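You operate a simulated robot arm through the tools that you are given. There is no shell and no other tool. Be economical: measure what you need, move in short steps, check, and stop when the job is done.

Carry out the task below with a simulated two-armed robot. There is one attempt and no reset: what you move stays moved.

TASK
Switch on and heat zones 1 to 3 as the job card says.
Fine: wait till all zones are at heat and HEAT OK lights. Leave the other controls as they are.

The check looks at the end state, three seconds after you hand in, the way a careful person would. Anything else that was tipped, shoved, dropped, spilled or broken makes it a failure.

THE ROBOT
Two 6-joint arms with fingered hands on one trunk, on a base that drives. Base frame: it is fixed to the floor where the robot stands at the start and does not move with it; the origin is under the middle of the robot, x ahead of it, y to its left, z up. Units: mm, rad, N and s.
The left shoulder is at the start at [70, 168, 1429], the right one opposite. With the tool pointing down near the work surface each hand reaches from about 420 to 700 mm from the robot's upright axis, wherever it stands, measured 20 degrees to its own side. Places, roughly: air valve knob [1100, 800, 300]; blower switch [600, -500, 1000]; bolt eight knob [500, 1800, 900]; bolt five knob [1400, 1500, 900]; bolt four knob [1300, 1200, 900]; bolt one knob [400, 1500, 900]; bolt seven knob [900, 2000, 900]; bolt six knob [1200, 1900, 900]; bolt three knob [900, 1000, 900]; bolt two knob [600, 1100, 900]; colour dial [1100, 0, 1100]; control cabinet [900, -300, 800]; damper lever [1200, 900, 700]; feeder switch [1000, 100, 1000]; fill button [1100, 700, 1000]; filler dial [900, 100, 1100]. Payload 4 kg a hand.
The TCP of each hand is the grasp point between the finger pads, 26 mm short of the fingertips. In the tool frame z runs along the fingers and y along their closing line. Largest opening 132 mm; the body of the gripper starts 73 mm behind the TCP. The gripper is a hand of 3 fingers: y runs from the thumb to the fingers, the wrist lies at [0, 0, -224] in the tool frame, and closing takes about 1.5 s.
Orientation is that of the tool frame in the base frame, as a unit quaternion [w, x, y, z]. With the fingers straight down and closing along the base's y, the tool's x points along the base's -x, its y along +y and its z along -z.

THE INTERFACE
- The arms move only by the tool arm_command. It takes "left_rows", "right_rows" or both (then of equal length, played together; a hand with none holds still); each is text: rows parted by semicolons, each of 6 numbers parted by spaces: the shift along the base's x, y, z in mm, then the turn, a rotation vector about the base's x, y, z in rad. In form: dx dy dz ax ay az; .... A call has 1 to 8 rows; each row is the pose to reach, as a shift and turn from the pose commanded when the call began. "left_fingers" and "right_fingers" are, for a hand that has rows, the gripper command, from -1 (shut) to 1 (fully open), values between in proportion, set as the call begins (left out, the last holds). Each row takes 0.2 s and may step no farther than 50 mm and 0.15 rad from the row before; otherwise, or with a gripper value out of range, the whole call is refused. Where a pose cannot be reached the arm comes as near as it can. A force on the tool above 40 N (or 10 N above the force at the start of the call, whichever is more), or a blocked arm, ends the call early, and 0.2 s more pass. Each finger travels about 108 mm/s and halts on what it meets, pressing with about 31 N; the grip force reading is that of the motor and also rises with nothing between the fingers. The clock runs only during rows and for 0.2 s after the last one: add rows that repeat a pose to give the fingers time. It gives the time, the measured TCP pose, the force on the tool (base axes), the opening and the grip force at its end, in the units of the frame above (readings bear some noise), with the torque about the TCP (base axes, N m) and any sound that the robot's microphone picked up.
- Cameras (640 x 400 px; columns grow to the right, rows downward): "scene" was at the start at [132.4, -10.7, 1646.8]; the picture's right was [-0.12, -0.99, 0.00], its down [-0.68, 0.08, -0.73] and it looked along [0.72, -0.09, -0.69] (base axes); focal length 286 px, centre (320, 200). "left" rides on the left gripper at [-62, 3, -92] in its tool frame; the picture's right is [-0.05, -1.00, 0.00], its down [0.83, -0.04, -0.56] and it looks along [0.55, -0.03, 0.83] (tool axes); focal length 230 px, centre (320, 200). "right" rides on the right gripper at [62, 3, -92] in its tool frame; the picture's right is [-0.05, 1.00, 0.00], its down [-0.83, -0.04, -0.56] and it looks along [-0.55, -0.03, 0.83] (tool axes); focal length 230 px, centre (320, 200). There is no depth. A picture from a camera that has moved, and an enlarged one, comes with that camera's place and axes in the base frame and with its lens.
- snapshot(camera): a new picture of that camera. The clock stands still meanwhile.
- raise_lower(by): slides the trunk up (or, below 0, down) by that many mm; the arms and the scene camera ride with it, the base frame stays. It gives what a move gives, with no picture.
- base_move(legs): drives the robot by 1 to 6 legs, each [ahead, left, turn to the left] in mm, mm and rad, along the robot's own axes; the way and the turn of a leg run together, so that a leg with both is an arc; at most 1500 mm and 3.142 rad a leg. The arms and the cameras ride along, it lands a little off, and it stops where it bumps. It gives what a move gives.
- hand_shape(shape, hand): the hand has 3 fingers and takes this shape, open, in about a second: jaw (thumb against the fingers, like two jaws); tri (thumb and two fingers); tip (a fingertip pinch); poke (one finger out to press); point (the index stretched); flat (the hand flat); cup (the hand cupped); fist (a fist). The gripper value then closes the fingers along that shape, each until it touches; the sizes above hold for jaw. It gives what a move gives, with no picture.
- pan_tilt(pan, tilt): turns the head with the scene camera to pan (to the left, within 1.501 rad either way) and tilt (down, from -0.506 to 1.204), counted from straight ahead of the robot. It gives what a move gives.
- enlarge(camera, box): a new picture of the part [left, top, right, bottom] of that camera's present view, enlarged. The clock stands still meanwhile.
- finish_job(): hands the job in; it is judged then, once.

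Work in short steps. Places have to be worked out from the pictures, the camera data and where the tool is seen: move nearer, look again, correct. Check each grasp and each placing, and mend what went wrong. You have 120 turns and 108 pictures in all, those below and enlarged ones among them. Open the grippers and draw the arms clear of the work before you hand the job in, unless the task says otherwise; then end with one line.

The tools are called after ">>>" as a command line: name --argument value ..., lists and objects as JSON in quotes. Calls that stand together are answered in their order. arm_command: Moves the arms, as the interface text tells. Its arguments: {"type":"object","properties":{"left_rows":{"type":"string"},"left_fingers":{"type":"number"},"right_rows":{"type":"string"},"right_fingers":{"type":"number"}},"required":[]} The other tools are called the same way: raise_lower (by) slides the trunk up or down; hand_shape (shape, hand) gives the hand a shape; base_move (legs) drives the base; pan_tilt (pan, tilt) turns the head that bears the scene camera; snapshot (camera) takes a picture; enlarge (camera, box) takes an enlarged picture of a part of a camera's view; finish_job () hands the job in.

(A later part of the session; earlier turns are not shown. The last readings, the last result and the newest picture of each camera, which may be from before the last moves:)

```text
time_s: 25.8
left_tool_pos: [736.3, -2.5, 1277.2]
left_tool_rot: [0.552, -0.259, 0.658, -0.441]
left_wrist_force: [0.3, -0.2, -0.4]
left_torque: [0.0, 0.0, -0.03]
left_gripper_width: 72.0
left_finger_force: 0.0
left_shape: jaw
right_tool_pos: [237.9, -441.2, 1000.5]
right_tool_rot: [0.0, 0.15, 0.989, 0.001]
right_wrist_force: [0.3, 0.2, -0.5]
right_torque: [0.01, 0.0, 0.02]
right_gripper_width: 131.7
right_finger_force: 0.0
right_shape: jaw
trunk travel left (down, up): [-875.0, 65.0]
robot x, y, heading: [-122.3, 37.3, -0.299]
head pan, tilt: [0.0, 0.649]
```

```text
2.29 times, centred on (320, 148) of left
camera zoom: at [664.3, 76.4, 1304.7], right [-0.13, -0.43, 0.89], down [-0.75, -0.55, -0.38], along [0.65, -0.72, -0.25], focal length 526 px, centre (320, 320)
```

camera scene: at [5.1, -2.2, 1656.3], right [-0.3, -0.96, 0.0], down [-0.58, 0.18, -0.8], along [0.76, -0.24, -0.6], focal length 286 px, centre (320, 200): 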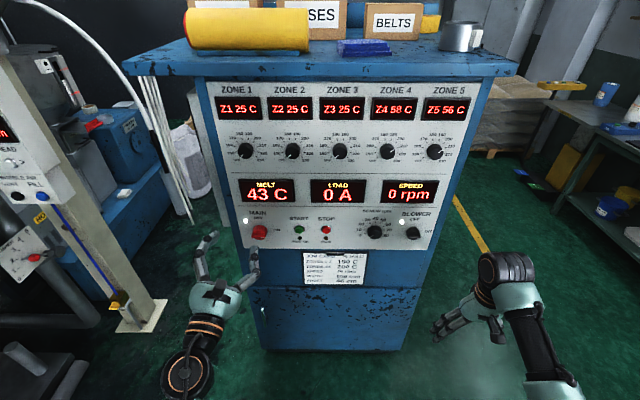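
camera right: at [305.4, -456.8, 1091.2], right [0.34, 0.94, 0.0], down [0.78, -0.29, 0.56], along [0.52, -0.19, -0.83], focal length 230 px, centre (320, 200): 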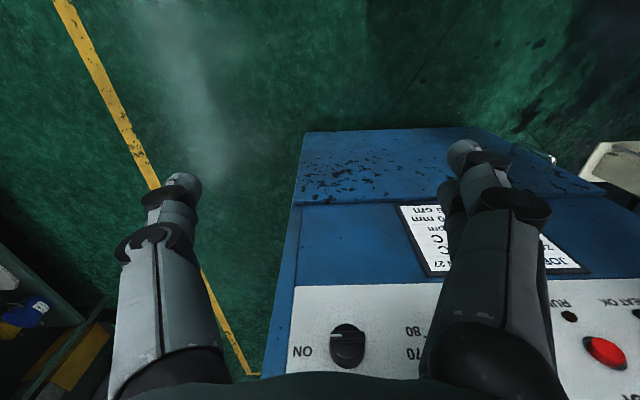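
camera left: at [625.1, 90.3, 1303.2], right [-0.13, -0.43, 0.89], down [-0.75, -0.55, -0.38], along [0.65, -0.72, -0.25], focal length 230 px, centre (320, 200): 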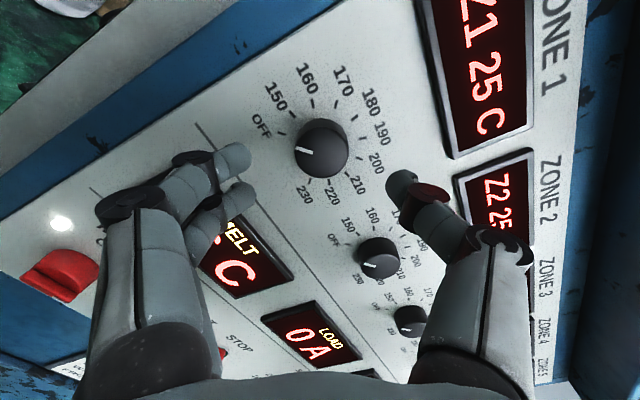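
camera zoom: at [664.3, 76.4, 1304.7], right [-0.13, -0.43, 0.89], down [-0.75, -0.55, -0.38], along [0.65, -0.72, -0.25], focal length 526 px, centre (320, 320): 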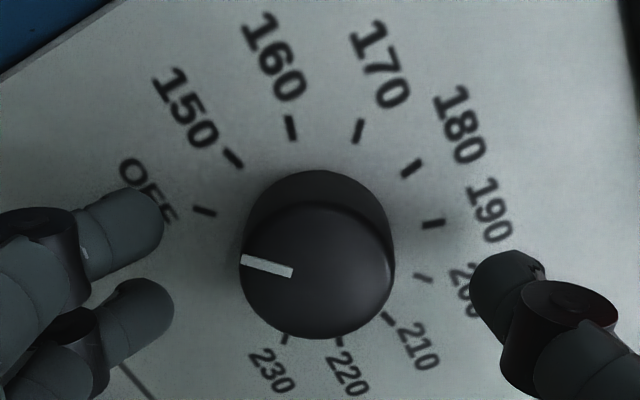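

By geometry the tips are ~7 mm past the knob's front and ~10 mm from the panel. I go 6 mm deeper, then close on the knob.

>>> arm_command --left_rows "6 -2 0 0 0 0;6 -2 0 0 0 0" --left_fingers 0.1

>>> arm_command --left_rows "0 0 0 0 0 0;0 0 0 0 0 0;0 0 0 0 0 0;0 0 0 0 0 0" --left_fingers -1

>>> enlarge --camera "left" --box '[180, 60, 460, 235]'

```text
time_s: 26.4
left_tool_pos: [742.0, -3.4, 1277.0]
left_tool_rot: [0.553, -0.259, 0.658, -0.441]
left_wrist_force: [0.0, 0.1, 0.3]
left_torque: [0.01, 0.0, 0.0]
left_gripper_width: 71.9
left_finger_force: 0.1
left_shape: jaw
right_tool_pos: [238.9, -441.0, 999.6]
right_tool_rot: [0.0, 0.15, 0.989, 0.0]
right_wrist_force: [0.2, 0.0, 0.8]
right_torque: [0.0, -0.01, 0.02]
right_gripper_width: 131.8
right_finger_force: 0.2
right_shape: jaw
trunk travel left (down, up): [-875.0, 65.0]
robot x, y, heading: [-125.3, 38.4, -0.301]
head pan, tilt: [0.0, 0.649]
```

```text
time_s: 27.4
left_tool_pos: [742.4, -4.0, 1276.7]
left_tool_rot: [0.553, -0.259, 0.658, -0.441]
left_wrist_force: [0.1, 1.7, 0.5]
left_torque: [-0.02, -0.08, -0.02]
left_gripper_width: 29.0
left_finger_force: 31.0
left_shape: jaw
right_tool_pos: [239.7, -439.7, 1001.3]
right_tool_rot: [0.0, 0.15, 0.989, 0.001]
right_wrist_force: [0.6, 0.7, 0.9]
right_torque: [-0.01, 0.0, 0.01]
right_gripper_width: 132.1
right_finger_force: 0.0
right_shape: jaw
trunk travel left (down, up): [-875.0, 65.0]
robot x, y, heading: [-123.9, 37.1, -0.304]
head pan, tilt: [0.0, 0.649]
```

```text
2.29 times, centred on (320, 148) of left
camera zoom: at [669.3, 75.3, 1304.6], right [-0.13, -0.43, 0.89], down [-0.75, -0.55, -0.38], along [0.65, -0.72, -0.25], focal length 526 px, centre (320, 320)
```

zoom: 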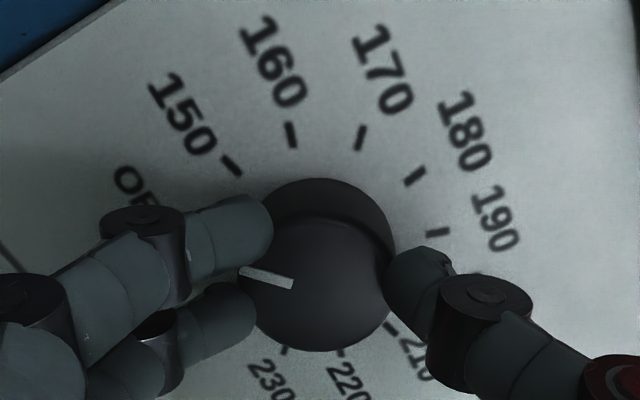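

Gripped cleanly. I turn 1.2 rad clockwise and check the knob follows.

>>> arm_command --left_rows "0 0 0 0.143 -0.0442 0;0 0 0 0.286 -0.0885 0;0 0 0 0.43 -0.133 0;0 0 0 0.573 -0.177 0;0 0 0 0.716 -0.221 0;0 0 0 0.859 -0.2655 0;0 0 0 1.003 -0.31 0;0 0 0 1.146 -0.354 0"

>>> enlarge --camera "left" --box '[180, 60, 460, 235]'

```text
time_s: 29.2
left_tool_pos: [739.8, -6.4, 1278.4]
left_tool_rot: [0.707, 0.158, 0.688, -0.052]
left_wrist_force: [-1.5, -6.0, 7.7]
left_torque: [-0.07, -0.14, -0.22]
left_gripper_width: 28.5
left_finger_force: 30.9
left_shape: jaw
right_tool_pos: [235.8, -442.2, 1000.9]
right_tool_rot: [0.0, 0.15, 0.989, 0.001]
right_wrist_force: [0.2, -0.2, 0.3]
right_torque: [-0.02, 0.0, -0.02]
right_gripper_width: 132.0
right_finger_force: 0.1
right_shape: jaw
trunk travel left (down, up): [-875.0, 65.0]
robot x, y, heading: [-126.2, 40.1, -0.303]
head pan, tilt: [0.0, 0.649]
```

```text
2.29 times, centred on (320, 148) of left
camera zoom: at [649.6, 13.5, 1339.0], right [-0.29, -0.95, -0.1], down [-0.5, 0.24, -0.83], along [0.81, -0.19, -0.55], focal length 526 px, centre (320, 320)
```

zoom: 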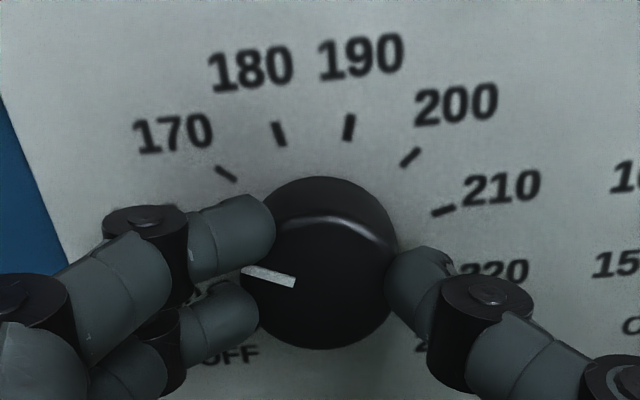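

The knob follows rigidly. I turn another 1.2 rad.

>>> arm_command --left_rows "0 0 0 0.143 -0.0442 0;0 0 0 0.286 -0.0885 0;0 0 0 0.43 -0.133 0;0 0 0 0.573 -0.177 0;0 0 0 0.716 -0.221 0;0 0 0 0.859 -0.2655 0;0 0 0 1.003 -0.31 0;0 0 0 1.146 -0.354 0"

>>> enlarge --camera "left" --box '[180, 60, 460, 235]'

>>> enlarge --camera "scene" --box '[190, 80, 350, 180]'

```text
time_s: 31.0
left_tool_pos: [740.2, -10.2, 1274.4]
left_tool_rot: [0.611, 0.521, 0.479, 0.355]
left_wrist_force: [-11.4, -12.8, -1.6]
left_torque: [-0.03, 0.06, -0.33]
left_gripper_width: 28.6
left_finger_force: 30.7
left_shape: jaw
right_tool_pos: [235.8, -443.2, 998.2]
right_tool_rot: [0.001, 0.15, 0.989, 0.001]
right_wrist_force: [-0.2, -0.2, 0.5]
right_torque: [-0.02, 0.01, -0.01]
right_gripper_width: 131.9
right_finger_force: 0.0
right_shape: jaw
trunk travel left (down, up): [-875.0, 65.0]
robot x, y, heading: [-126.4, 34.3, -0.3]
head pan, tilt: [0.0, 0.649]
```

```text
2.29 times, centred on (320, 148) of left
camera zoom: at [633.5, -40.1, 1291.8], right [-0.08, -0.25, -0.96], down [-0.29, 0.93, -0.22], along [0.95, 0.26, -0.15], focal length 526 px, centre (320, 320)
```

zoom: 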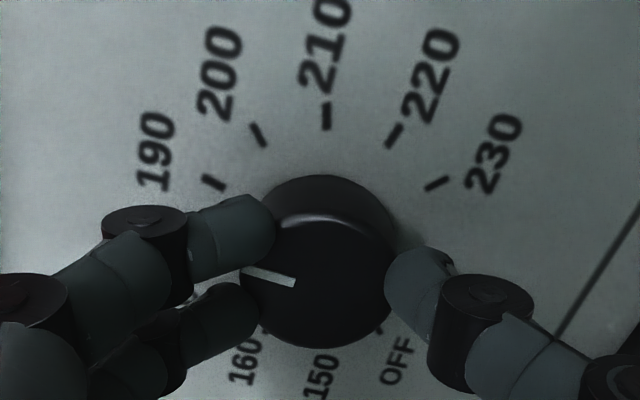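

```text
4.00 times, centred on (270, 130) of scene
camera zoom: at [3.5, -8.0, 1656.2], right [-0.3, -0.95, 0.0], down [-0.58, 0.18, -0.8], along [0.76, -0.23, -0.6], focal length 1144 px, centre (520, 480)
```

zoom: 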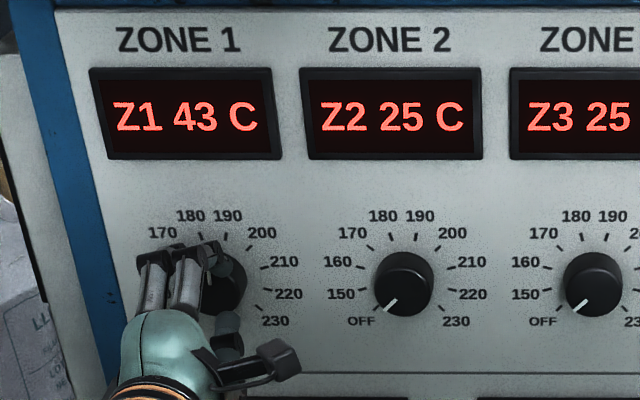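

By roll angle the pointer is near 182; I turn the last 0.22 rad and look.

>>> arm_command --left_rows "0 0 0 0.105 -0.0325 0;0 0 0 0.21 -0.065 0;0 0 0 0.21 -0.065 0"

>>> enlarge --camera "left" --box '[180, 60, 460, 235]'

```text
time_s: 31.8
left_tool_pos: [739.8, -9.5, 1275.7]
left_tool_rot: [0.569, 0.57, 0.419, 0.419]
left_wrist_force: [-14.7, -14.6, -8.0]
left_torque: [0.04, 0.26, -0.38]
left_gripper_width: 29.2
left_finger_force: 31.0
left_shape: jaw
right_tool_pos: [236.3, -442.6, 999.7]
right_tool_rot: [0.002, 0.15, 0.989, 0.001]
right_wrist_force: [-0.2, 0.1, -0.3]
right_torque: [-0.02, 0.02, -0.01]
right_gripper_width: 131.9
right_finger_force: 0.0
right_shape: jaw
trunk travel left (down, up): [-875.0, 65.0]
robot x, y, heading: [-121.0, 36.4, -0.303]
head pan, tilt: [0.0, 0.649]
```

```text
2.29 times, centred on (320, 148) of left
camera zoom: at [633.1, -42.1, 1278.5], right [-0.02, -0.05, -1.0], down [-0.28, 0.96, -0.04], along [0.96, 0.28, -0.03], focal length 526 px, centre (320, 320)
```

zoom: 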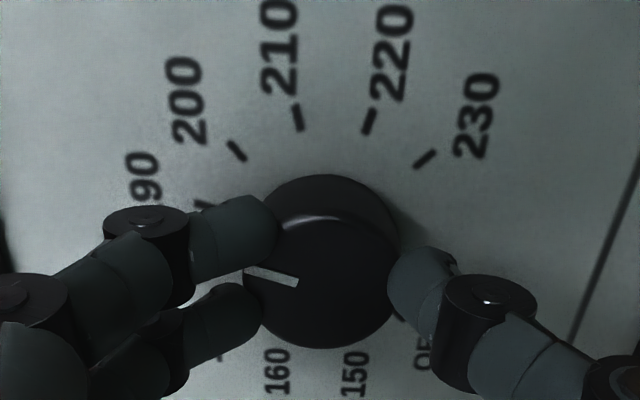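

I release, draw straight back and read the pointer.

>>> arm_command --left_rows "0 0 0 0 0 0;0 0 0 0 0 0;0 0 0 0 0 0;-29 9 0 0 0 0;-57 18 0 0 0 0;-86 27 0 0 0 0;-115 35 0 0 0 0" --left_fingers 0.1

>>> snapshot --camera "left"

>>> enlarge --camera "scene" --box '[190, 80, 350, 180]'

```text
time_s: 33.4
left_tool_pos: [625.6, 30.8, 1278.9]
left_tool_rot: [0.571, 0.568, 0.418, 0.419]
left_wrist_force: [-0.7, 0.4, 0.2]
left_torque: [-0.02, 0.0, -0.01]
left_gripper_width: 72.2
left_finger_force: 0.2
left_shape: jaw
right_tool_pos: [238.3, -438.9, 1000.1]
right_tool_rot: [0.0, 0.149, 0.989, 0.0]
right_wrist_force: [-0.2, -0.2, 0.4]
right_torque: [0.01, 0.02, -0.02]
right_gripper_width: 132.0
right_finger_force: 0.0
right_shape: jaw
trunk travel left (down, up): [-875.0, 65.0]
robot x, y, heading: [-123.5, 36.5, -0.296]
head pan, tilt: [0.0, 0.649]
```

```text
69 pictures are left
camera left: at [518.3, -1.9, 1280.1], right [-0.01, -0.05, -1.0], down [-0.28, 0.96, -0.05], along [0.96, 0.28, -0.03], focal length 230 px, centre (320, 200)
```

left: 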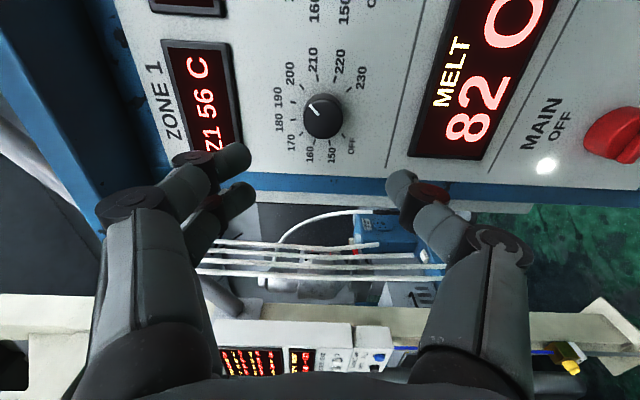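

```text
4.00 times, centred on (270, 130) of scene
camera zoom: at [5.5, -2.8, 1656.3], right [-0.3, -0.95, 0.0], down [-0.58, 0.18, -0.8], along [0.76, -0.24, -0.6], focal length 1144 px, centre (520, 480)
```

zoom: 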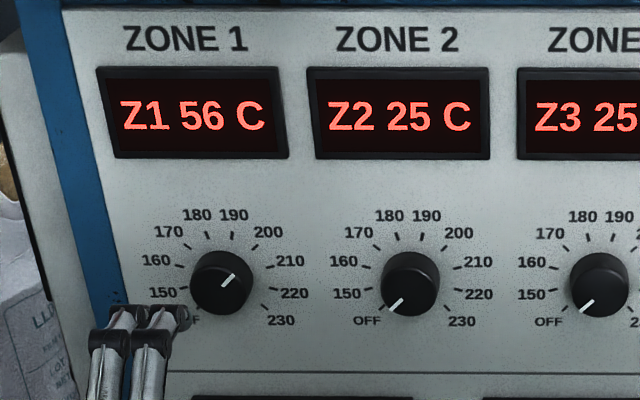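

The pointer might sit past 190; I enlarge to read it properly.

>>> enlarge --camera "left" --box '[260, 70, 390, 170]'

>>> enlarge --camera "scene" --box '[220, 125, 270, 165]'

```text
4.00 times, centred on (325, 120) of left
camera zoom: at [518.3, -1.9, 1280.1], right [-0.01, -0.05, -1.0], down [-0.28, 0.96, -0.05], along [0.96, 0.28, -0.03], focal length 920 px, centre (300, 520)
```

zoom: 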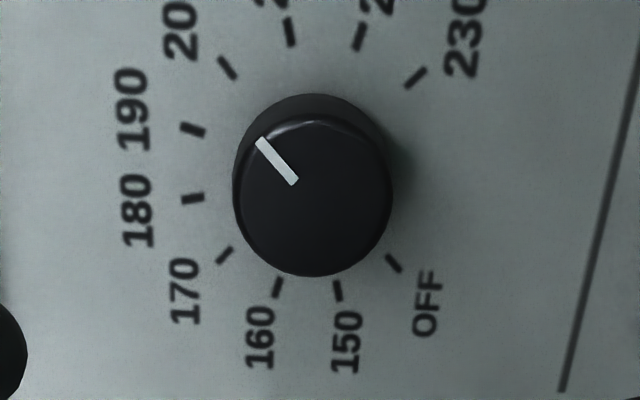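

```text
10.00 times, centred on (245, 145) of scene
camera zoom: at [5.5, -2.8, 1656.3], right [-0.3, -0.95, 0.0], down [-0.58, 0.18, -0.8], along [0.76, -0.24, -0.6], focal length 2859 px, centre (1070, 750)
```

zoom: 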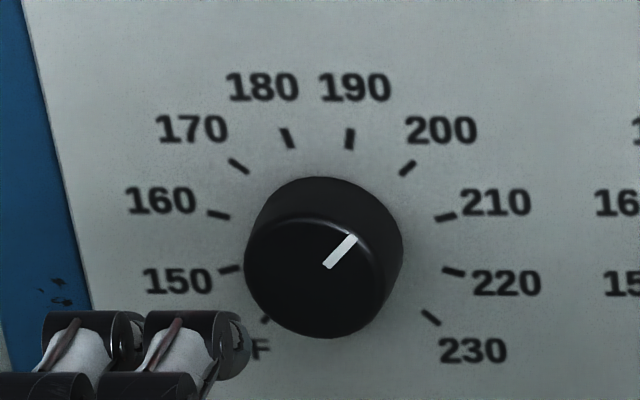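

The pointer was at 190 while gripped but the release dragged it to about 200 (stored side force: knob centre is really at l ≈211, z ≈1276). I re-grip with the hand better centred.

>>> arm_command --left_rows "38 -13 -1 0 0 0;76 -26 -2 0 0 0;100 -34 -3 0 0 0;115 -39 -3 0 0 0;115 -39 -3 0 0 0" --left_fingers 0.1

>>> enlarge --camera "left" --box '[180, 60, 460, 235]'

```text
time_s: 34.6
left_tool_pos: [740.3, -9.7, 1273.0]
left_tool_rot: [0.571, 0.569, 0.419, 0.419]
left_wrist_force: [0.3, -0.2, 0.3]
left_torque: [0.0, 0.01, 0.01]
left_gripper_width: 72.1
left_finger_force: 0.0
left_shape: jaw
right_tool_pos: [238.7, -439.7, 1000.6]
right_tool_rot: [0.0, 0.149, 0.989, 0.0]
right_wrist_force: [0.1, -1.3, -0.2]
right_torque: [0.0, -0.02, -0.01]
right_gripper_width: 132.1
right_finger_force: 0.0
right_shape: jaw
trunk travel left (down, up): [-875.0, 65.0]
robot x, y, heading: [-124.6, 36.4, -0.305]
head pan, tilt: [0.0, 0.649]
```

```text
2.29 times, centred on (320, 148) of left
camera zoom: at [634.7, -42.7, 1275.2], right [-0.01, -0.05, -1.0], down [-0.28, 0.96, -0.05], along [0.96, 0.28, -0.03], focal length 526 px, centre (320, 320)
```

zoom: 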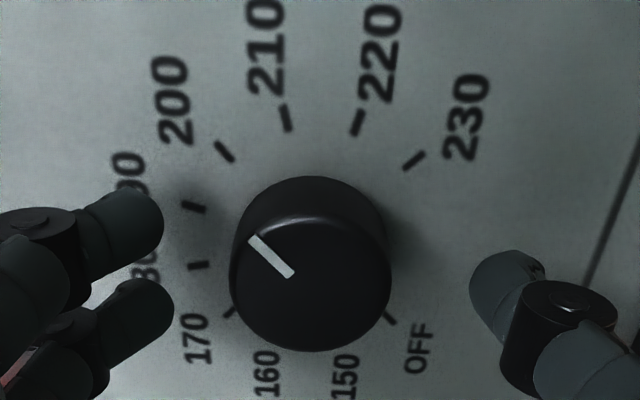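

Centre height off by ~3 mm; I correct up 3, close and turn back 0.56 rad.

>>> arm_command --left_rows "0 0 3 0 0 0;0 0 3 0 0 0;0 0 3 0 0 0;0 0 3 0 0 0;0 0 3 0 0 0;0 0 3 0 0 0" --left_fingers -1

>>> arm_command --left_rows "0 0 0 -0.134 0.0413 0;0 0 0 -0.267 0.0826 0;0 0 0 -0.401 0.124 0;0 0 0 -0.535 0.165 0;0 0 0 -0.535 0.165 0"

>>> enlarge --camera "left" --box '[180, 60, 460, 235]'

```text
time_s: 36.0
left_tool_pos: [742.3, -10.1, 1274.7]
left_tool_rot: [0.57, 0.569, 0.419, 0.419]
left_wrist_force: [-1.3, -1.7, -1.2]
left_torque: [-0.01, 0.06, -0.01]
left_gripper_width: 29.4
left_finger_force: 31.2
left_shape: jaw
right_tool_pos: [238.9, -440.6, 998.1]
right_tool_rot: [0.001, 0.149, 0.989, 0.0]
right_wrist_force: [-0.1, -0.1, -0.4]
right_torque: [0.01, 0.04, 0.0]
right_gripper_width: 131.6
right_finger_force: 0.0
right_shape: jaw
trunk travel left (down, up): [-875.0, 65.0]
robot x, y, heading: [-124.5, 39.4, -0.296]
head pan, tilt: [0.0, 0.649]
```

```text
time_s: 37.2
left_tool_pos: [741.9, -9.6, 1276.7]
left_tool_rot: [0.664, 0.431, 0.56, 0.246]
left_wrist_force: [0.6, -1.6, 2.1]
left_torque: [0.03, 0.05, -0.04]
left_gripper_width: 29.5
left_finger_force: 30.9
left_shape: jaw
right_tool_pos: [238.9, -440.6, 1000.5]
right_tool_rot: [-0.001, 0.149, 0.989, 0.0]
right_wrist_force: [-0.3, -0.8, 0.1]
right_torque: [0.01, 0.02, -0.01]
right_gripper_width: 131.8
right_finger_force: 0.1
right_shape: jaw
trunk travel left (down, up): [-875.0, 65.0]
robot x, y, heading: [-122.6, 39.7, -0.298]
head pan, tilt: [0.0, 0.649]
```

```text
2.29 times, centred on (320, 148) of left
camera zoom: at [638.5, -31.3, 1311.3], right [-0.17, -0.55, -0.82], down [-0.33, 0.81, -0.48], along [0.93, 0.19, -0.32], focal length 526 px, centre (320, 320)
```

zoom: 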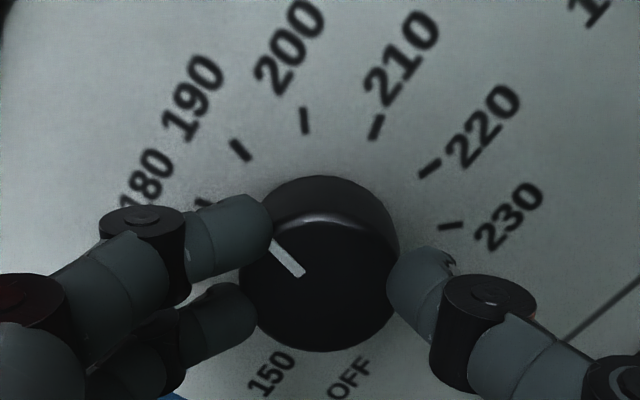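

Forces are near zero this time. I release slowly, draw back 70 mm and read.

>>> arm_command --left_rows "0 0 0 0 0 0;0 0 0 0 0 0;0 0 0 0 0 0;-29 9 0 0 0 0;-67 21 0 0 0 0;-67 21 0 0 0 0" --left_fingers 0.1

>>> enlarge --camera "left" --box '[220, 60, 420, 190]'

>>> enlarge --camera "scene" --box '[220, 125, 270, 165]'

```text
time_s: 38.6
left_tool_pos: [674.4, 12.5, 1275.1]
left_tool_rot: [0.663, 0.431, 0.561, 0.245]
left_wrist_force: [0.3, 0.0, 0.2]
left_torque: [-0.03, -0.02, -0.04]
left_gripper_width: 71.9
left_finger_force: 0.0
left_shape: jaw
right_tool_pos: [238.8, -440.2, 998.7]
right_tool_rot: [-0.001, 0.15, 0.989, 0.0]
right_wrist_force: [-0.2, 0.5, 0.9]
right_torque: [-0.02, -0.03, 0.01]
right_gripper_width: 132.0
right_finger_force: 0.1
right_shape: jaw
trunk travel left (down, up): [-875.0, 65.0]
robot x, y, heading: [-125.7, 38.3, -0.298]
head pan, tilt: [0.0, 0.649]
```

```text
3.08 times, centred on (320, 125) of left
camera zoom: at [571.2, -9.2, 1310.0], right [-0.17, -0.55, -0.82], down [-0.33, 0.81, -0.48], along [0.93, 0.19, -0.32], focal length 708 px, centre (320, 431)
```

zoom: 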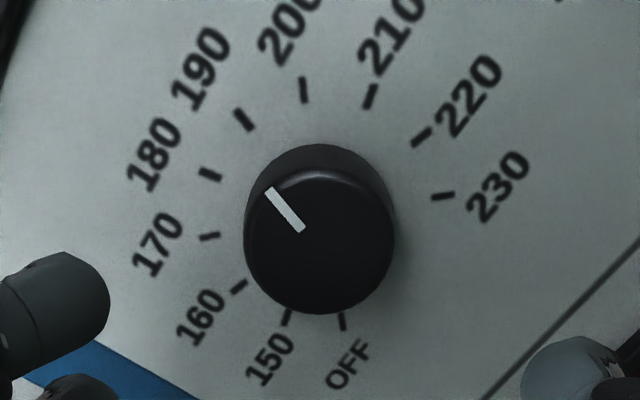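

```text
10.00 times, centred on (245, 145) of scene
camera zoom: at [8.4, -3.7, 1656.0], right [-0.3, -0.96, 0.0], down [-0.58, 0.18, -0.8], along [0.76, -0.24, -0.61], focal length 2859 px, centre (1070, 750)
```

zoom: 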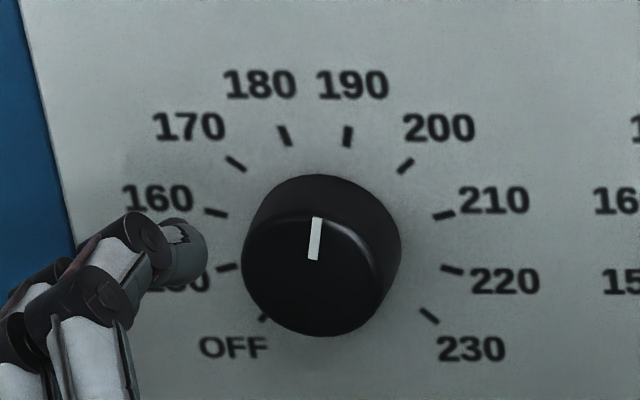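

Zone 1 reads 190 (its temperature will confirm). I retract further and roll back for the next knob.

>>> arm_command --left_rows "-20 6 0 -0.143 0.0442 0;-40 12 0 -0.286 0.0885 0;-57 18 0 -0.43 0.133 0;-57 18 0 -0.573 0.177 0;-57 18 0 -0.716 0.221 0;-57 18 0 -0.859 0.2655 0;-57 18 0 -1.003 0.31 0;-57 18 0 -1.146 0.354 0"

>>> arm_command --left_rows "0 0 0 -0.143 0.0442 0;0 0 0 -0.286 0.0885 0;0 0 0 -0.43 0.133 0;0 0 0 -0.573 0.177 0;0 0 0 -0.716 0.221 0;0 0 0 -0.821 0.254 0"

>>> base_move --legs '[[0, -133, 0]]'

>>> snapshot --camera "left"

>>> snapshot --camera "scene"

```text
time_s: 40.4
left_tool_pos: [619.0, 29.9, 1277.6]
left_tool_rot: [0.686, 0.036, 0.706, -0.172]
left_wrist_force: [0.1, -0.7, 0.3]
left_torque: [0.02, 0.0, 0.02]
left_gripper_width: 72.0
left_finger_force: 0.1
left_shape: jaw
right_tool_pos: [237.3, -441.3, 1001.5]
right_tool_rot: [0.0, 0.149, 0.989, 0.0]
right_wrist_force: [0.1, -0.6, 0.0]
right_torque: [0.0, 0.05, -0.01]
right_gripper_width: 132.0
right_finger_force: 0.0
right_shape: jaw
trunk travel left (down, up): [-875.0, 65.0]
robot x, y, heading: [-125.2, 36.2, -0.299]
head pan, tilt: [0.0, 0.649]
```

```text
time_s: 41.8
left_tool_pos: [619.0, 29.6, 1275.5]
left_tool_rot: [0.551, -0.261, 0.658, -0.442]
left_wrist_force: [-0.5, -0.1, -0.2]
left_torque: [0.02, 0.02, -0.02]
left_gripper_width: 71.8
left_finger_force: 0.0
left_shape: jaw
right_tool_pos: [237.6, -439.7, 999.3]
right_tool_rot: [0.0, 0.15, 0.989, 0.0]
right_wrist_force: [0.1, 0.5, -0.5]
right_torque: [-0.04, -0.01, 0.0]
right_gripper_width: 131.7
right_finger_force: 0.2
right_shape: jaw
trunk travel left (down, up): [-875.0, 65.0]
robot x, y, heading: [-127.1, 41.8, -0.301]
head pan, tilt: [0.0, 0.649]
```

```text
time_s: 43.1
left_tool_pos: [580.2, -95.3, 1275.9]
left_tool_rot: [0.552, -0.259, 0.658, -0.441]
left_wrist_force: [0.6, 0.7, 0.1]
left_torque: [-0.01, -0.02, -0.05]
left_gripper_width: 71.9
left_finger_force: 0.0
left_shape: jaw
right_tool_pos: [198.7, -565.3, 999.9]
right_tool_rot: [0.001, 0.151, 0.989, 0.0]
right_wrist_force: [-0.2, 0.4, -0.9]
right_torque: [-0.02, 0.08, 0.0]
right_gripper_width: 131.9
right_finger_force: 0.0
right_shape: jaw
trunk travel left (down, up): [-875.0, 65.0]
robot x, y, heading: [-164.0, -86.9, -0.307]
head pan, tilt: [0.0, 0.649]
```

```text
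61 pictures are left
camera left: at [508.5, -16.0, 1302.9], right [-0.13, -0.43, 0.89], down [-0.75, -0.55, -0.37], along [0.65, -0.72, -0.25], focal length 230 px, centre (320, 200)
```

left: 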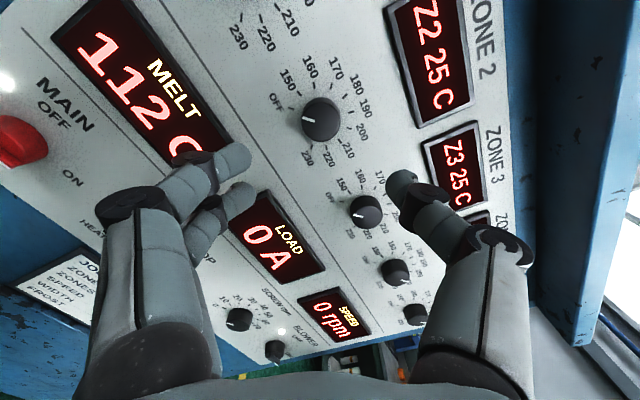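

```text
60 pictures are left
camera scene: at [-31.2, -126.2, 1656.1], right [-0.3, -0.95, 0.0], down [-0.58, 0.18, -0.8], along [0.76, -0.24, -0.6], focal length 286 px, centre (320, 200)
```

scene: 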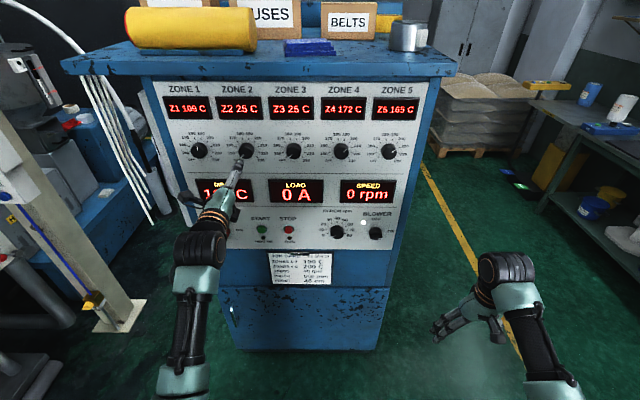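

Zone 2 knob works out to l ≈77, z ≈1276; TCP at l 80. I advance 100 mm with the correction and look.

>>> arm_command --left_rows "32 -11 0 0 0 0;63 -22 0 0 0 0;95 -32 0 0 0 0;95 -32 0 0 0 0" --left_fingers 0.1

>>> enlarge --camera "left" --box '[180, 60, 460, 235]'

```text
time_s: 44.1
left_tool_pos: [674.2, -131.6, 1277.4]
left_tool_rot: [0.552, -0.259, 0.658, -0.441]
left_wrist_force: [0.0, 0.3, -0.8]
left_torque: [0.02, 0.01, 0.02]
left_gripper_width: 72.1
left_finger_force: 0.1
left_shape: jaw
right_tool_pos: [197.0, -566.7, 999.3]
right_tool_rot: [0.0, 0.151, 0.988, 0.0]
right_wrist_force: [-0.9, 0.8, -0.1]
right_torque: [0.0, -0.03, 0.01]
right_gripper_width: 132.0
right_finger_force: 0.0
right_shape: jaw
trunk travel left (down, up): [-875.0, 65.0]
robot x, y, heading: [-164.7, -89.3, -0.308]
head pan, tilt: [0.0, 0.649]
```

```text
2.29 times, centred on (320, 148) of left
camera zoom: at [602.3, -52.8, 1305.4], right [-0.13, -0.43, 0.89], down [-0.75, -0.54, -0.38], along [0.65, -0.72, -0.25], focal length 526 px, centre (320, 320)
```

zoom: 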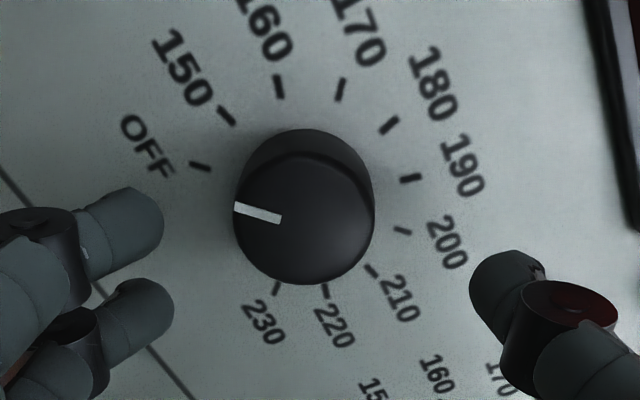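

Slight offset: I advance the last 28 mm correcting ~3 mm to the left, then close.

>>> arm_command --left_rows "14 -2 -1 0 0 0;28 -5 -1 0 0 0;28 -5 -1 0 0 0" --left_fingers 0.1

>>> arm_command --left_rows "0 0 0 0 0 0;0 0 0 0 0 0;0 0 0 0 0 0;0 0 0 0 0 0;0 0 0 0 0 0" --left_fingers -1

>>> enlarge --camera "left" --box '[180, 60, 460, 235]'

```text
time_s: 44.9
left_tool_pos: [702.1, -135.7, 1276.4]
left_tool_rot: [0.552, -0.258, 0.658, -0.442]
left_wrist_force: [1.1, 0.3, -0.3]
left_torque: [-0.03, 0.05, 0.03]
left_gripper_width: 72.0
left_finger_force: 0.1
left_shape: jaw
right_tool_pos: [197.2, -567.8, 1001.0]
right_tool_rot: [0.0, 0.152, 0.988, 0.0]
right_wrist_force: [0.5, 0.6, -1.1]
right_torque: [0.02, 0.03, 0.01]
right_gripper_width: 131.8
right_finger_force: 0.0
right_shape: jaw
trunk travel left (down, up): [-875.0, 65.0]
robot x, y, heading: [-164.2, -87.3, -0.3]
head pan, tilt: [0.0, 0.649]
```

```text
time_s: 46.1
left_tool_pos: [701.6, -134.1, 1276.6]
left_tool_rot: [0.553, -0.259, 0.659, -0.44]
left_wrist_force: [1.4, -0.9, 0.7]
left_torque: [0.05, 0.01, -0.02]
left_gripper_width: 29.7
left_finger_force: 31.2
left_shape: jaw
right_tool_pos: [197.2, -567.6, 999.1]
right_tool_rot: [0.0, 0.151, 0.988, -0.001]
right_wrist_force: [-0.8, 0.5, 0.3]
right_torque: [0.01, -0.04, -0.02]
right_gripper_width: 131.6
right_finger_force: 0.2
right_shape: jaw
trunk travel left (down, up): [-875.0, 65.0]
robot x, y, heading: [-166.2, -87.5, -0.306]
head pan, tilt: [0.0, 0.649]
```

```text
2.29 times, centred on (320, 148) of left
camera zoom: at [629.9, -56.4, 1303.8], right [-0.13, -0.43, 0.89], down [-0.75, -0.54, -0.38], along [0.65, -0.72, -0.25], focal length 526 px, centre (320, 320)
```

zoom: 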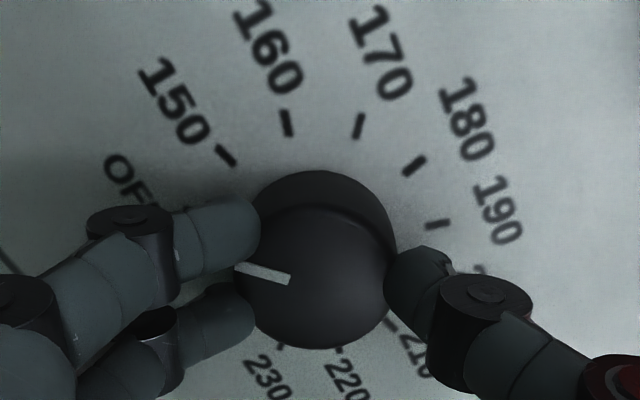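

Good grip with low forces. I turn the first 1.2 rad.

>>> arm_command --left_rows "0 0 0 0.143 -0.0442 0;0 0 0 0.286 -0.0885 0;0 0 0 0.43 -0.133 0;0 0 0 0.573 -0.177 0;0 0 0 0.716 -0.221 0;0 0 0 0.859 -0.2655 0;0 0 0 1.003 -0.31 0;0 0 0 1.146 -0.354 0"

```text
time_s: 47.9
left_tool_pos: [701.8, -136.0, 1277.5]
left_tool_rot: [0.705, 0.159, 0.689, -0.051]
left_wrist_force: [-2.4, -6.5, 1.4]
left_torque: [-0.02, -0.04, -0.21]
left_gripper_width: 29.7
left_finger_force: 31.4
left_shape: jaw
right_tool_pos: [197.7, -568.8, 999.6]
right_tool_rot: [-0.001, 0.152, 0.988, 0.001]
right_wrist_force: [-0.8, 0.4, -0.9]
right_torque: [-0.02, -0.01, -0.02]
right_gripper_width: 132.1
right_finger_force: 0.0
right_shape: jaw
trunk travel left (down, up): [-875.0, 65.0]
robot x, y, heading: [-163.6, -87.0, -0.304]
head pan, tilt: [0.0, 0.649]
```

Side force −6.5 N in y; I shift 3 mm that way while turning another 1.2 rad.

>>> arm_command --left_rows "0 -1 0 0.143 -0.0442 0;0 -2 0 0.286 -0.0885 0;0 -3 0 0.43 -0.133 0;0 -3 0 0.573 -0.177 0;0 -3 0 0.716 -0.221 0;0 -3 0 0.859 -0.2655 0;0 -3 0 1.003 -0.31 0;0 -3 0 1.146 -0.354 0"

```text
time_s: 49.7
left_tool_pos: [700.7, -137.9, 1274.8]
left_tool_rot: [0.611, 0.52, 0.48, 0.355]
left_wrist_force: [-5.9, 0.0, -1.1]
left_torque: [0.01, -0.01, -0.1]
left_gripper_width: 29.6
left_finger_force: 31.7
left_shape: jaw
right_tool_pos: [197.7, -566.8, 1000.1]
right_tool_rot: [0.002, 0.152, 0.988, 0.0]
right_wrist_force: [0.2, -0.4, 0.1]
right_torque: [0.01, 0.0, -0.05]
right_gripper_width: 132.0
right_finger_force: 0.0
right_shape: jaw
trunk travel left (down, up): [-875.0, 65.0]
robot x, y, heading: [-164.4, -91.3, -0.303]
head pan, tilt: [0.0, 0.649]
```

Forces are small. I turn the last 0.22 rad with a small force relief.

>>> arm_command --left_rows "-1 0 0 0.105 -0.0325 0;-2 0 -1 0.21 -0.065 0;-2 0 -1 0.21 -0.065 0"

>>> enlarge --camera "left" --box '[180, 60, 460, 235]'

```text
time_s: 50.5
left_tool_pos: [700.9, -136.6, 1273.4]
left_tool_rot: [0.569, 0.568, 0.42, 0.421]
left_wrist_force: [1.6, 0.3, -0.1]
left_torque: [-0.04, -0.04, -0.01]
left_gripper_width: 29.2
left_finger_force: 30.8
left_shape: jaw
right_tool_pos: [198.6, -567.4, 1000.0]
right_tool_rot: [0.001, 0.151, 0.989, 0.0]
right_wrist_force: [0.3, -0.1, 0.5]
right_torque: [-0.03, 0.01, 0.01]
right_gripper_width: 131.8
right_finger_force: 0.1
right_shape: jaw
trunk travel left (down, up): [-875.0, 65.0]
robot x, y, heading: [-164.1, -90.3, -0.307]
head pan, tilt: [0.0, 0.649]
```

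```text
2.29 times, centred on (320, 148) of left
camera zoom: at [594.9, -169.9, 1276.6], right [-0.01, -0.05, -1.0], down [-0.29, 0.96, -0.04], along [0.96, 0.29, -0.03], focal length 526 px, centre (320, 320)
```

zoom: 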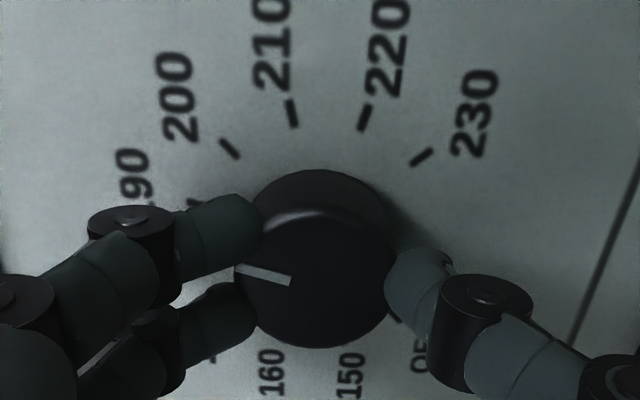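

Forces are zero and the pointer looks at 190. I release, retract and read.

>>> arm_command --left_rows "0 0 0 0 0 0;0 0 0 0 0 0;0 0 0 0 0 0;-29 9 0 0 0 0;-57 18 0 0 0 0;-86 27 0 0 0 0;-120 37 0 0 0 0" --left_fingers 0.1

>>> enlarge --camera "scene" --box '[160, 75, 320, 175]'

>>> enlarge --camera "scene" --box '[220, 125, 270, 165]'

```text
time_s: 52.1
left_tool_pos: [576.2, -101.3, 1275.8]
left_tool_rot: [0.57, 0.567, 0.42, 0.42]
left_wrist_force: [-0.3, -0.8, 0.3]
left_torque: [0.02, 0.02, 0.02]
left_gripper_width: 72.0
left_finger_force: 0.0
left_shape: jaw
right_tool_pos: [197.0, -566.1, 999.3]
right_tool_rot: [0.001, 0.151, 0.988, 0.0]
right_wrist_force: [0.2, 0.4, -0.7]
right_torque: [0.02, -0.02, 0.05]
right_gripper_width: 131.9
right_finger_force: 0.1
right_shape: jaw
trunk travel left (down, up): [-875.0, 65.0]
robot x, y, heading: [-164.7, -86.3, -0.302]
head pan, tilt: [0.0, 0.649]
```

```text
4.00 times, centred on (240, 125) of scene
camera zoom: at [-34.4, -128.7, 1656.4], right [-0.3, -0.95, 0.0], down [-0.58, 0.18, -0.8], along [0.76, -0.24, -0.6], focal length 1144 px, centre (640, 500)
```

zoom: 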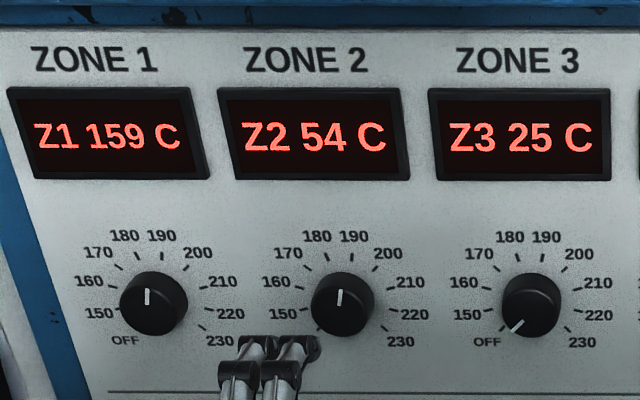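

```text
10.00 times, centred on (245, 145) of scene
camera zoom: at [-34.4, -128.7, 1656.4], right [-0.3, -0.95, 0.0], down [-0.58, 0.18, -0.8], along [0.76, -0.24, -0.6], focal length 2859 px, centre (1070, 750)
```

zoom: 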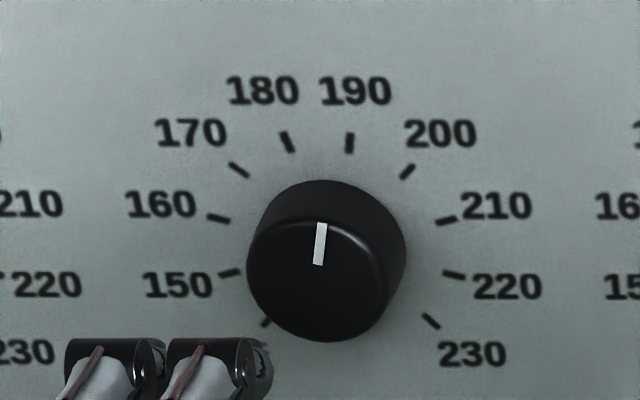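

Zone 2 is at 190 as well. I roll back and drive 132 mm to the right for zone 3.

>>> arm_command --left_rows "0 0 0 -0.143 0.0442 0;0 0 0 -0.286 0.0885 0;0 0 0 -0.43 0.133 0;0 0 0 -0.573 0.177 0;0 0 0 -0.716 0.221 0;0 0 0 -0.859 0.2655 0;0 0 0 -1.003 0.31 0;0 0 0 -1.146 0.354 0"

>>> arm_command --left_rows "0 0 0 -0.143 0.0442 0;0 0 0 -0.286 0.0885 0;0 0 0 -0.43 0.133 0;0 0 0 -0.573 0.177 0;0 0 0 -0.716 0.221 0;0 0 0 -0.859 0.2655 0;0 0 0 -1.003 0.31 0;0 0 0 -1.146 0.354 0"

>>> arm_command --left_rows "0 0 0 -0.105 0.0325 0;0 0 0 -0.21 0.065 0"

>>> base_move --legs '[[0, -132, 0]]'

>>> snapshot --camera "left"

```text
time_s: 53.9
left_tool_pos: [580.5, -101.3, 1274.1]
left_tool_rot: [0.706, 0.23, 0.669, 0.024]
left_wrist_force: [-0.1, -0.6, 0.0]
left_torque: [0.01, 0.01, 0.0]
left_gripper_width: 72.0
left_finger_force: 0.1
left_shape: jaw
right_tool_pos: [197.4, -567.6, 999.9]
right_tool_rot: [0.001, 0.151, 0.989, 0.001]
right_wrist_force: [0.1, -0.1, 0.4]
right_torque: [0.03, 0.02, -0.02]
right_gripper_width: 131.9
right_finger_force: 0.0
right_shape: jaw
trunk travel left (down, up): [-875.0, 65.0]
robot x, y, heading: [-164.9, -85.6, -0.307]
head pan, tilt: [0.0, 0.649]
```

```text
time_s: 55.7
left_tool_pos: [581.0, -101.3, 1275.3]
left_tool_rot: [0.597, -0.186, 0.682, -0.379]
left_wrist_force: [-0.5, -1.0, -0.8]
left_torque: [-0.03, 0.01, 0.02]
left_gripper_width: 72.2
left_finger_force: 0.1
left_shape: jaw
right_tool_pos: [198.0, -566.3, 999.4]
right_tool_rot: [0.0, 0.151, 0.989, 0.0]
right_wrist_force: [0.8, -0.2, -0.2]
right_torque: [0.0, -0.01, 0.02]
right_gripper_width: 132.2
right_finger_force: 0.1
right_shape: jaw
trunk travel left (down, up): [-875.0, 65.0]
robot x, y, heading: [-162.8, -87.0, -0.307]
head pan, tilt: [0.0, 0.649]
```

```text
time_s: 56.3
left_tool_pos: [581.1, -99.0, 1274.7]
left_tool_rot: [0.551, -0.259, 0.658, -0.442]
left_wrist_force: [-0.1, -0.4, 0.7]
left_torque: [0.03, -0.01, -0.02]
left_gripper_width: 71.6
left_finger_force: 0.1
left_shape: jaw
right_tool_pos: [197.9, -566.0, 1001.4]
right_tool_rot: [0.0, 0.152, 0.988, 0.0]
right_wrist_force: [-0.3, 0.5, 0.4]
right_torque: [0.03, -0.03, 0.02]
right_gripper_width: 131.7
right_finger_force: 0.1
right_shape: jaw
trunk travel left (down, up): [-875.0, 65.0]
robot x, y, heading: [-163.3, -85.9, -0.305]
head pan, tilt: [0.0, 0.649]
```

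```text
time_s: 57.6
left_tool_pos: [543.2, -220.0, 1274.7]
left_tool_rot: [0.552, -0.26, 0.658, -0.441]
left_wrist_force: [0.1, -0.8, 0.5]
left_torque: [0.0, -0.01, -0.02]
left_gripper_width: 72.0
left_finger_force: 0.0
left_shape: jaw
right_tool_pos: [160.3, -687.9, 1001.4]
right_tool_rot: [0.0, 0.151, 0.989, -0.001]
right_wrist_force: [0.0, 0.5, 0.7]
right_torque: [0.01, 0.01, -0.03]
right_gripper_width: 131.7
right_finger_force: 0.0
right_shape: jaw
trunk travel left (down, up): [-875.0, 65.0]
robot x, y, heading: [-200.2, -210.2, -0.305]
head pan, tilt: [0.0, 0.649]
```

```text
54 pictures are left
camera left: at [470.8, -141.4, 1301.4], right [-0.13, -0.43, 0.89], down [-0.75, -0.55, -0.37], along [0.65, -0.72, -0.25], focal length 230 px, centre (320, 200)
```

left: 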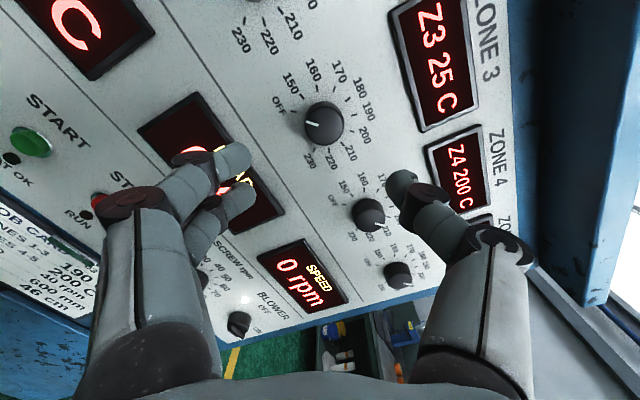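

Zone 3 knob at about l −58, z 1276; TCP is at l −50. I advance most of the way with that correction and look.

>>> arm_command --left_rows "31 -12 0 0 0 0;62 -24 1 0 0 0;92 -36 1 0 0 0;92 -36 1 0 0 0" --left_fingers 0.1

>>> enlarge --camera "left" --box '[180, 60, 460, 235]'

```text
time_s: 58.6
left_tool_pos: [635.6, -257.7, 1276.6]
left_tool_rot: [0.552, -0.258, 0.658, -0.442]
left_wrist_force: [0.2, -0.5, 0.2]
left_torque: [0.02, 0.01, -0.04]
left_gripper_width: 72.1
left_finger_force: 0.0
left_shape: jaw
right_tool_pos: [159.5, -689.4, 1000.2]
right_tool_rot: [-0.001, 0.15, 0.989, 0.0]
right_wrist_force: [-1.4, -0.4, -0.6]
right_torque: [0.0, 0.0, 0.01]
right_gripper_width: 132.1
right_finger_force: 0.0
right_shape: jaw
trunk travel left (down, up): [-875.0, 65.0]
robot x, y, heading: [-199.9, -213.5, -0.299]
head pan, tilt: [0.0, 0.649]
```

```text
2.29 times, centred on (320, 148) of left
camera zoom: at [563.1, -179.4, 1302.9], right [-0.13, -0.43, 0.89], down [-0.75, -0.55, -0.38], along [0.65, -0.72, -0.25], focal length 526 px, centre (320, 320)
```

zoom: 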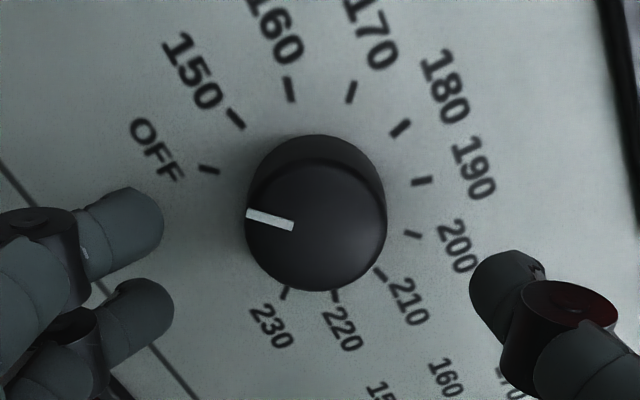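

By comparison with zone 2 the hand is now aligned. I advance 28 mm straight and close.

>>> arm_command --left_rows "14 -4 0 0 0 0;27 -8 0 0 0 0;27 -8 0 0 0 0" --left_fingers 0.1

>>> arm_command --left_rows "0 0 0 0 0 0;0 0 0 0 0 0;0 0 0 0 0 0;0 0 0 0 0 0;0 0 0 0 0 0" --left_fingers -1

>>> enlarge --camera "left" --box '[180, 60, 460, 235]'

```text
time_s: 59.4
left_tool_pos: [661.9, -265.5, 1274.9]
left_tool_rot: [0.553, -0.258, 0.658, -0.442]
left_wrist_force: [1.0, -0.1, 0.0]
left_torque: [0.02, -0.02, -0.02]
left_gripper_width: 72.0
left_finger_force: 0.0
left_shape: jaw
right_tool_pos: [160.2, -689.2, 999.3]
right_tool_rot: [0.0, 0.15, 0.989, 0.0]
right_wrist_force: [-0.3, -0.5, 0.4]
right_torque: [0.01, 0.01, -0.03]
right_gripper_width: 131.8
right_finger_force: 0.0
right_shape: jaw
trunk travel left (down, up): [-875.0, 65.0]
robot x, y, heading: [-200.3, -213.8, -0.303]
head pan, tilt: [0.0, 0.649]
```

```text
time_s: 60.6
left_tool_pos: [662.8, -265.9, 1275.8]
left_tool_rot: [0.552, -0.259, 0.659, -0.441]
left_wrist_force: [1.9, -0.6, 1.2]
left_torque: [-0.01, -0.03, -0.03]
left_gripper_width: 30.0
left_finger_force: 30.4
left_shape: jaw
right_tool_pos: [160.7, -690.6, 999.7]
right_tool_rot: [0.0, 0.149, 0.989, -0.001]
right_wrist_force: [-0.4, 0.2, 0.2]
right_torque: [-0.03, 0.02, 0.0]
right_gripper_width: 132.0
right_finger_force: 0.0
right_shape: jaw
trunk travel left (down, up): [-875.0, 65.0]
robot x, y, heading: [-205.6, -208.0, -0.303]
head pan, tilt: [0.0, 0.649]
```

```text
2.29 times, centred on (320, 148) of left
camera zoom: at [589.7, -187.3, 1302.9], right [-0.13, -0.43, 0.89], down [-0.75, -0.54, -0.38], along [0.65, -0.72, -0.25], focal length 526 px, centre (320, 320)
```

zoom: 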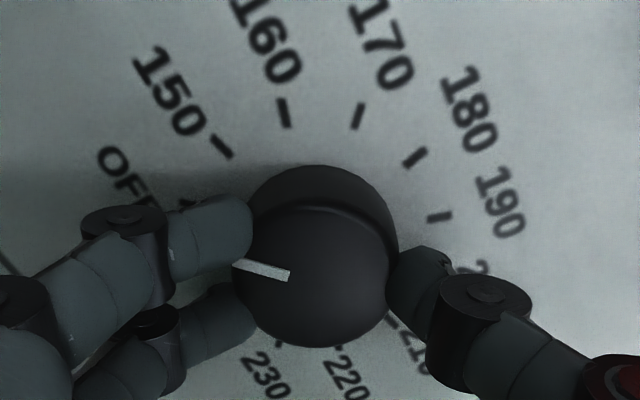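

Gripped as before. First 1.2 rad of turn.

>>> arm_command --left_rows "0 0 0 0.143 -0.0442 0;0 0 0 0.286 -0.0885 0;0 0 0 0.43 -0.133 0;0 0 0 0.573 -0.177 0;0 0 0 0.716 -0.221 0;0 0 0 0.859 -0.2655 0;0 0 0 1.003 -0.31 0;0 0 0 1.146 -0.354 0"

```text
time_s: 62.4
left_tool_pos: [662.7, -265.4, 1274.5]
left_tool_rot: [0.704, 0.16, 0.69, -0.052]
left_wrist_force: [-0.1, -0.7, -7.2]
left_torque: [0.01, 0.09, -0.03]
left_gripper_width: 29.8
left_finger_force: 30.9
left_shape: jaw
right_tool_pos: [161.5, -690.1, 998.6]
right_tool_rot: [0.001, 0.151, 0.989, 0.0]
right_wrist_force: [-0.7, 0.0, 0.0]
right_torque: [0.03, 0.04, -0.03]
right_gripper_width: 131.8
right_finger_force: 0.1
right_shape: jaw
trunk travel left (down, up): [-875.0, 65.0]
robot x, y, heading: [-204.2, -212.4, -0.3]
head pan, tilt: [0.0, 0.649]
```

A −7 N vertical force: I lower by 2 mm while turning another 1.2 rad.

>>> arm_command --left_rows "0 0 -1 0.143 -0.0442 0;0 0 -2 0.286 -0.0885 0;0 0 -2 0.43 -0.133 0;0 0 -2 0.573 -0.177 0;0 0 -2 0.716 -0.221 0;0 0 -2 0.859 -0.2655 0;0 0 -2 1.003 -0.31 0;0 0 -2 1.146 -0.354 0"

```text
time_s: 64.2
left_tool_pos: [663.3, -264.1, 1272.8]
left_tool_rot: [0.612, 0.519, 0.479, 0.355]
left_wrist_force: [3.0, 4.0, 2.0]
left_torque: [-0.04, -0.08, 0.02]
left_gripper_width: 29.8
left_finger_force: 30.9
left_shape: jaw
right_tool_pos: [161.4, -688.0, 1000.0]
right_tool_rot: [0.0, 0.151, 0.989, 0.0]
right_wrist_force: [0.9, 0.1, 0.8]
right_torque: [-0.01, -0.01, 0.0]
right_gripper_width: 131.7
right_finger_force: 0.0
right_shape: jaw
trunk travel left (down, up): [-875.0, 65.0]
robot x, y, heading: [-200.5, -209.2, -0.3]
head pan, tilt: [0.0, 0.649]
```

Last 0.22 rad with slight relief.

>>> arm_command --left_rows "0 1 0 0.105 -0.0325 0;1 2 1 0.21 -0.065 0;1 2 1 0.21 -0.065 0"

```text
time_s: 65.0
left_tool_pos: [664.1, -265.1, 1272.6]
left_tool_rot: [0.57, 0.569, 0.419, 0.419]
left_wrist_force: [0.8, 0.0, 1.6]
left_torque: [-0.02, -0.11, -0.02]
left_gripper_width: 29.8
left_finger_force: 31.2
left_shape: jaw
right_tool_pos: [158.5, -689.8, 1000.9]
right_tool_rot: [0.0, 0.15, 0.989, -0.001]
right_wrist_force: [0.0, 0.8, -0.7]
right_torque: [0.03, 0.02, 0.02]
right_gripper_width: 132.0
right_finger_force: 0.1
right_shape: jaw
trunk travel left (down, up): [-875.0, 65.0]
robot x, y, heading: [-199.5, -210.6, -0.306]
head pan, tilt: [0.0, 0.649]
```

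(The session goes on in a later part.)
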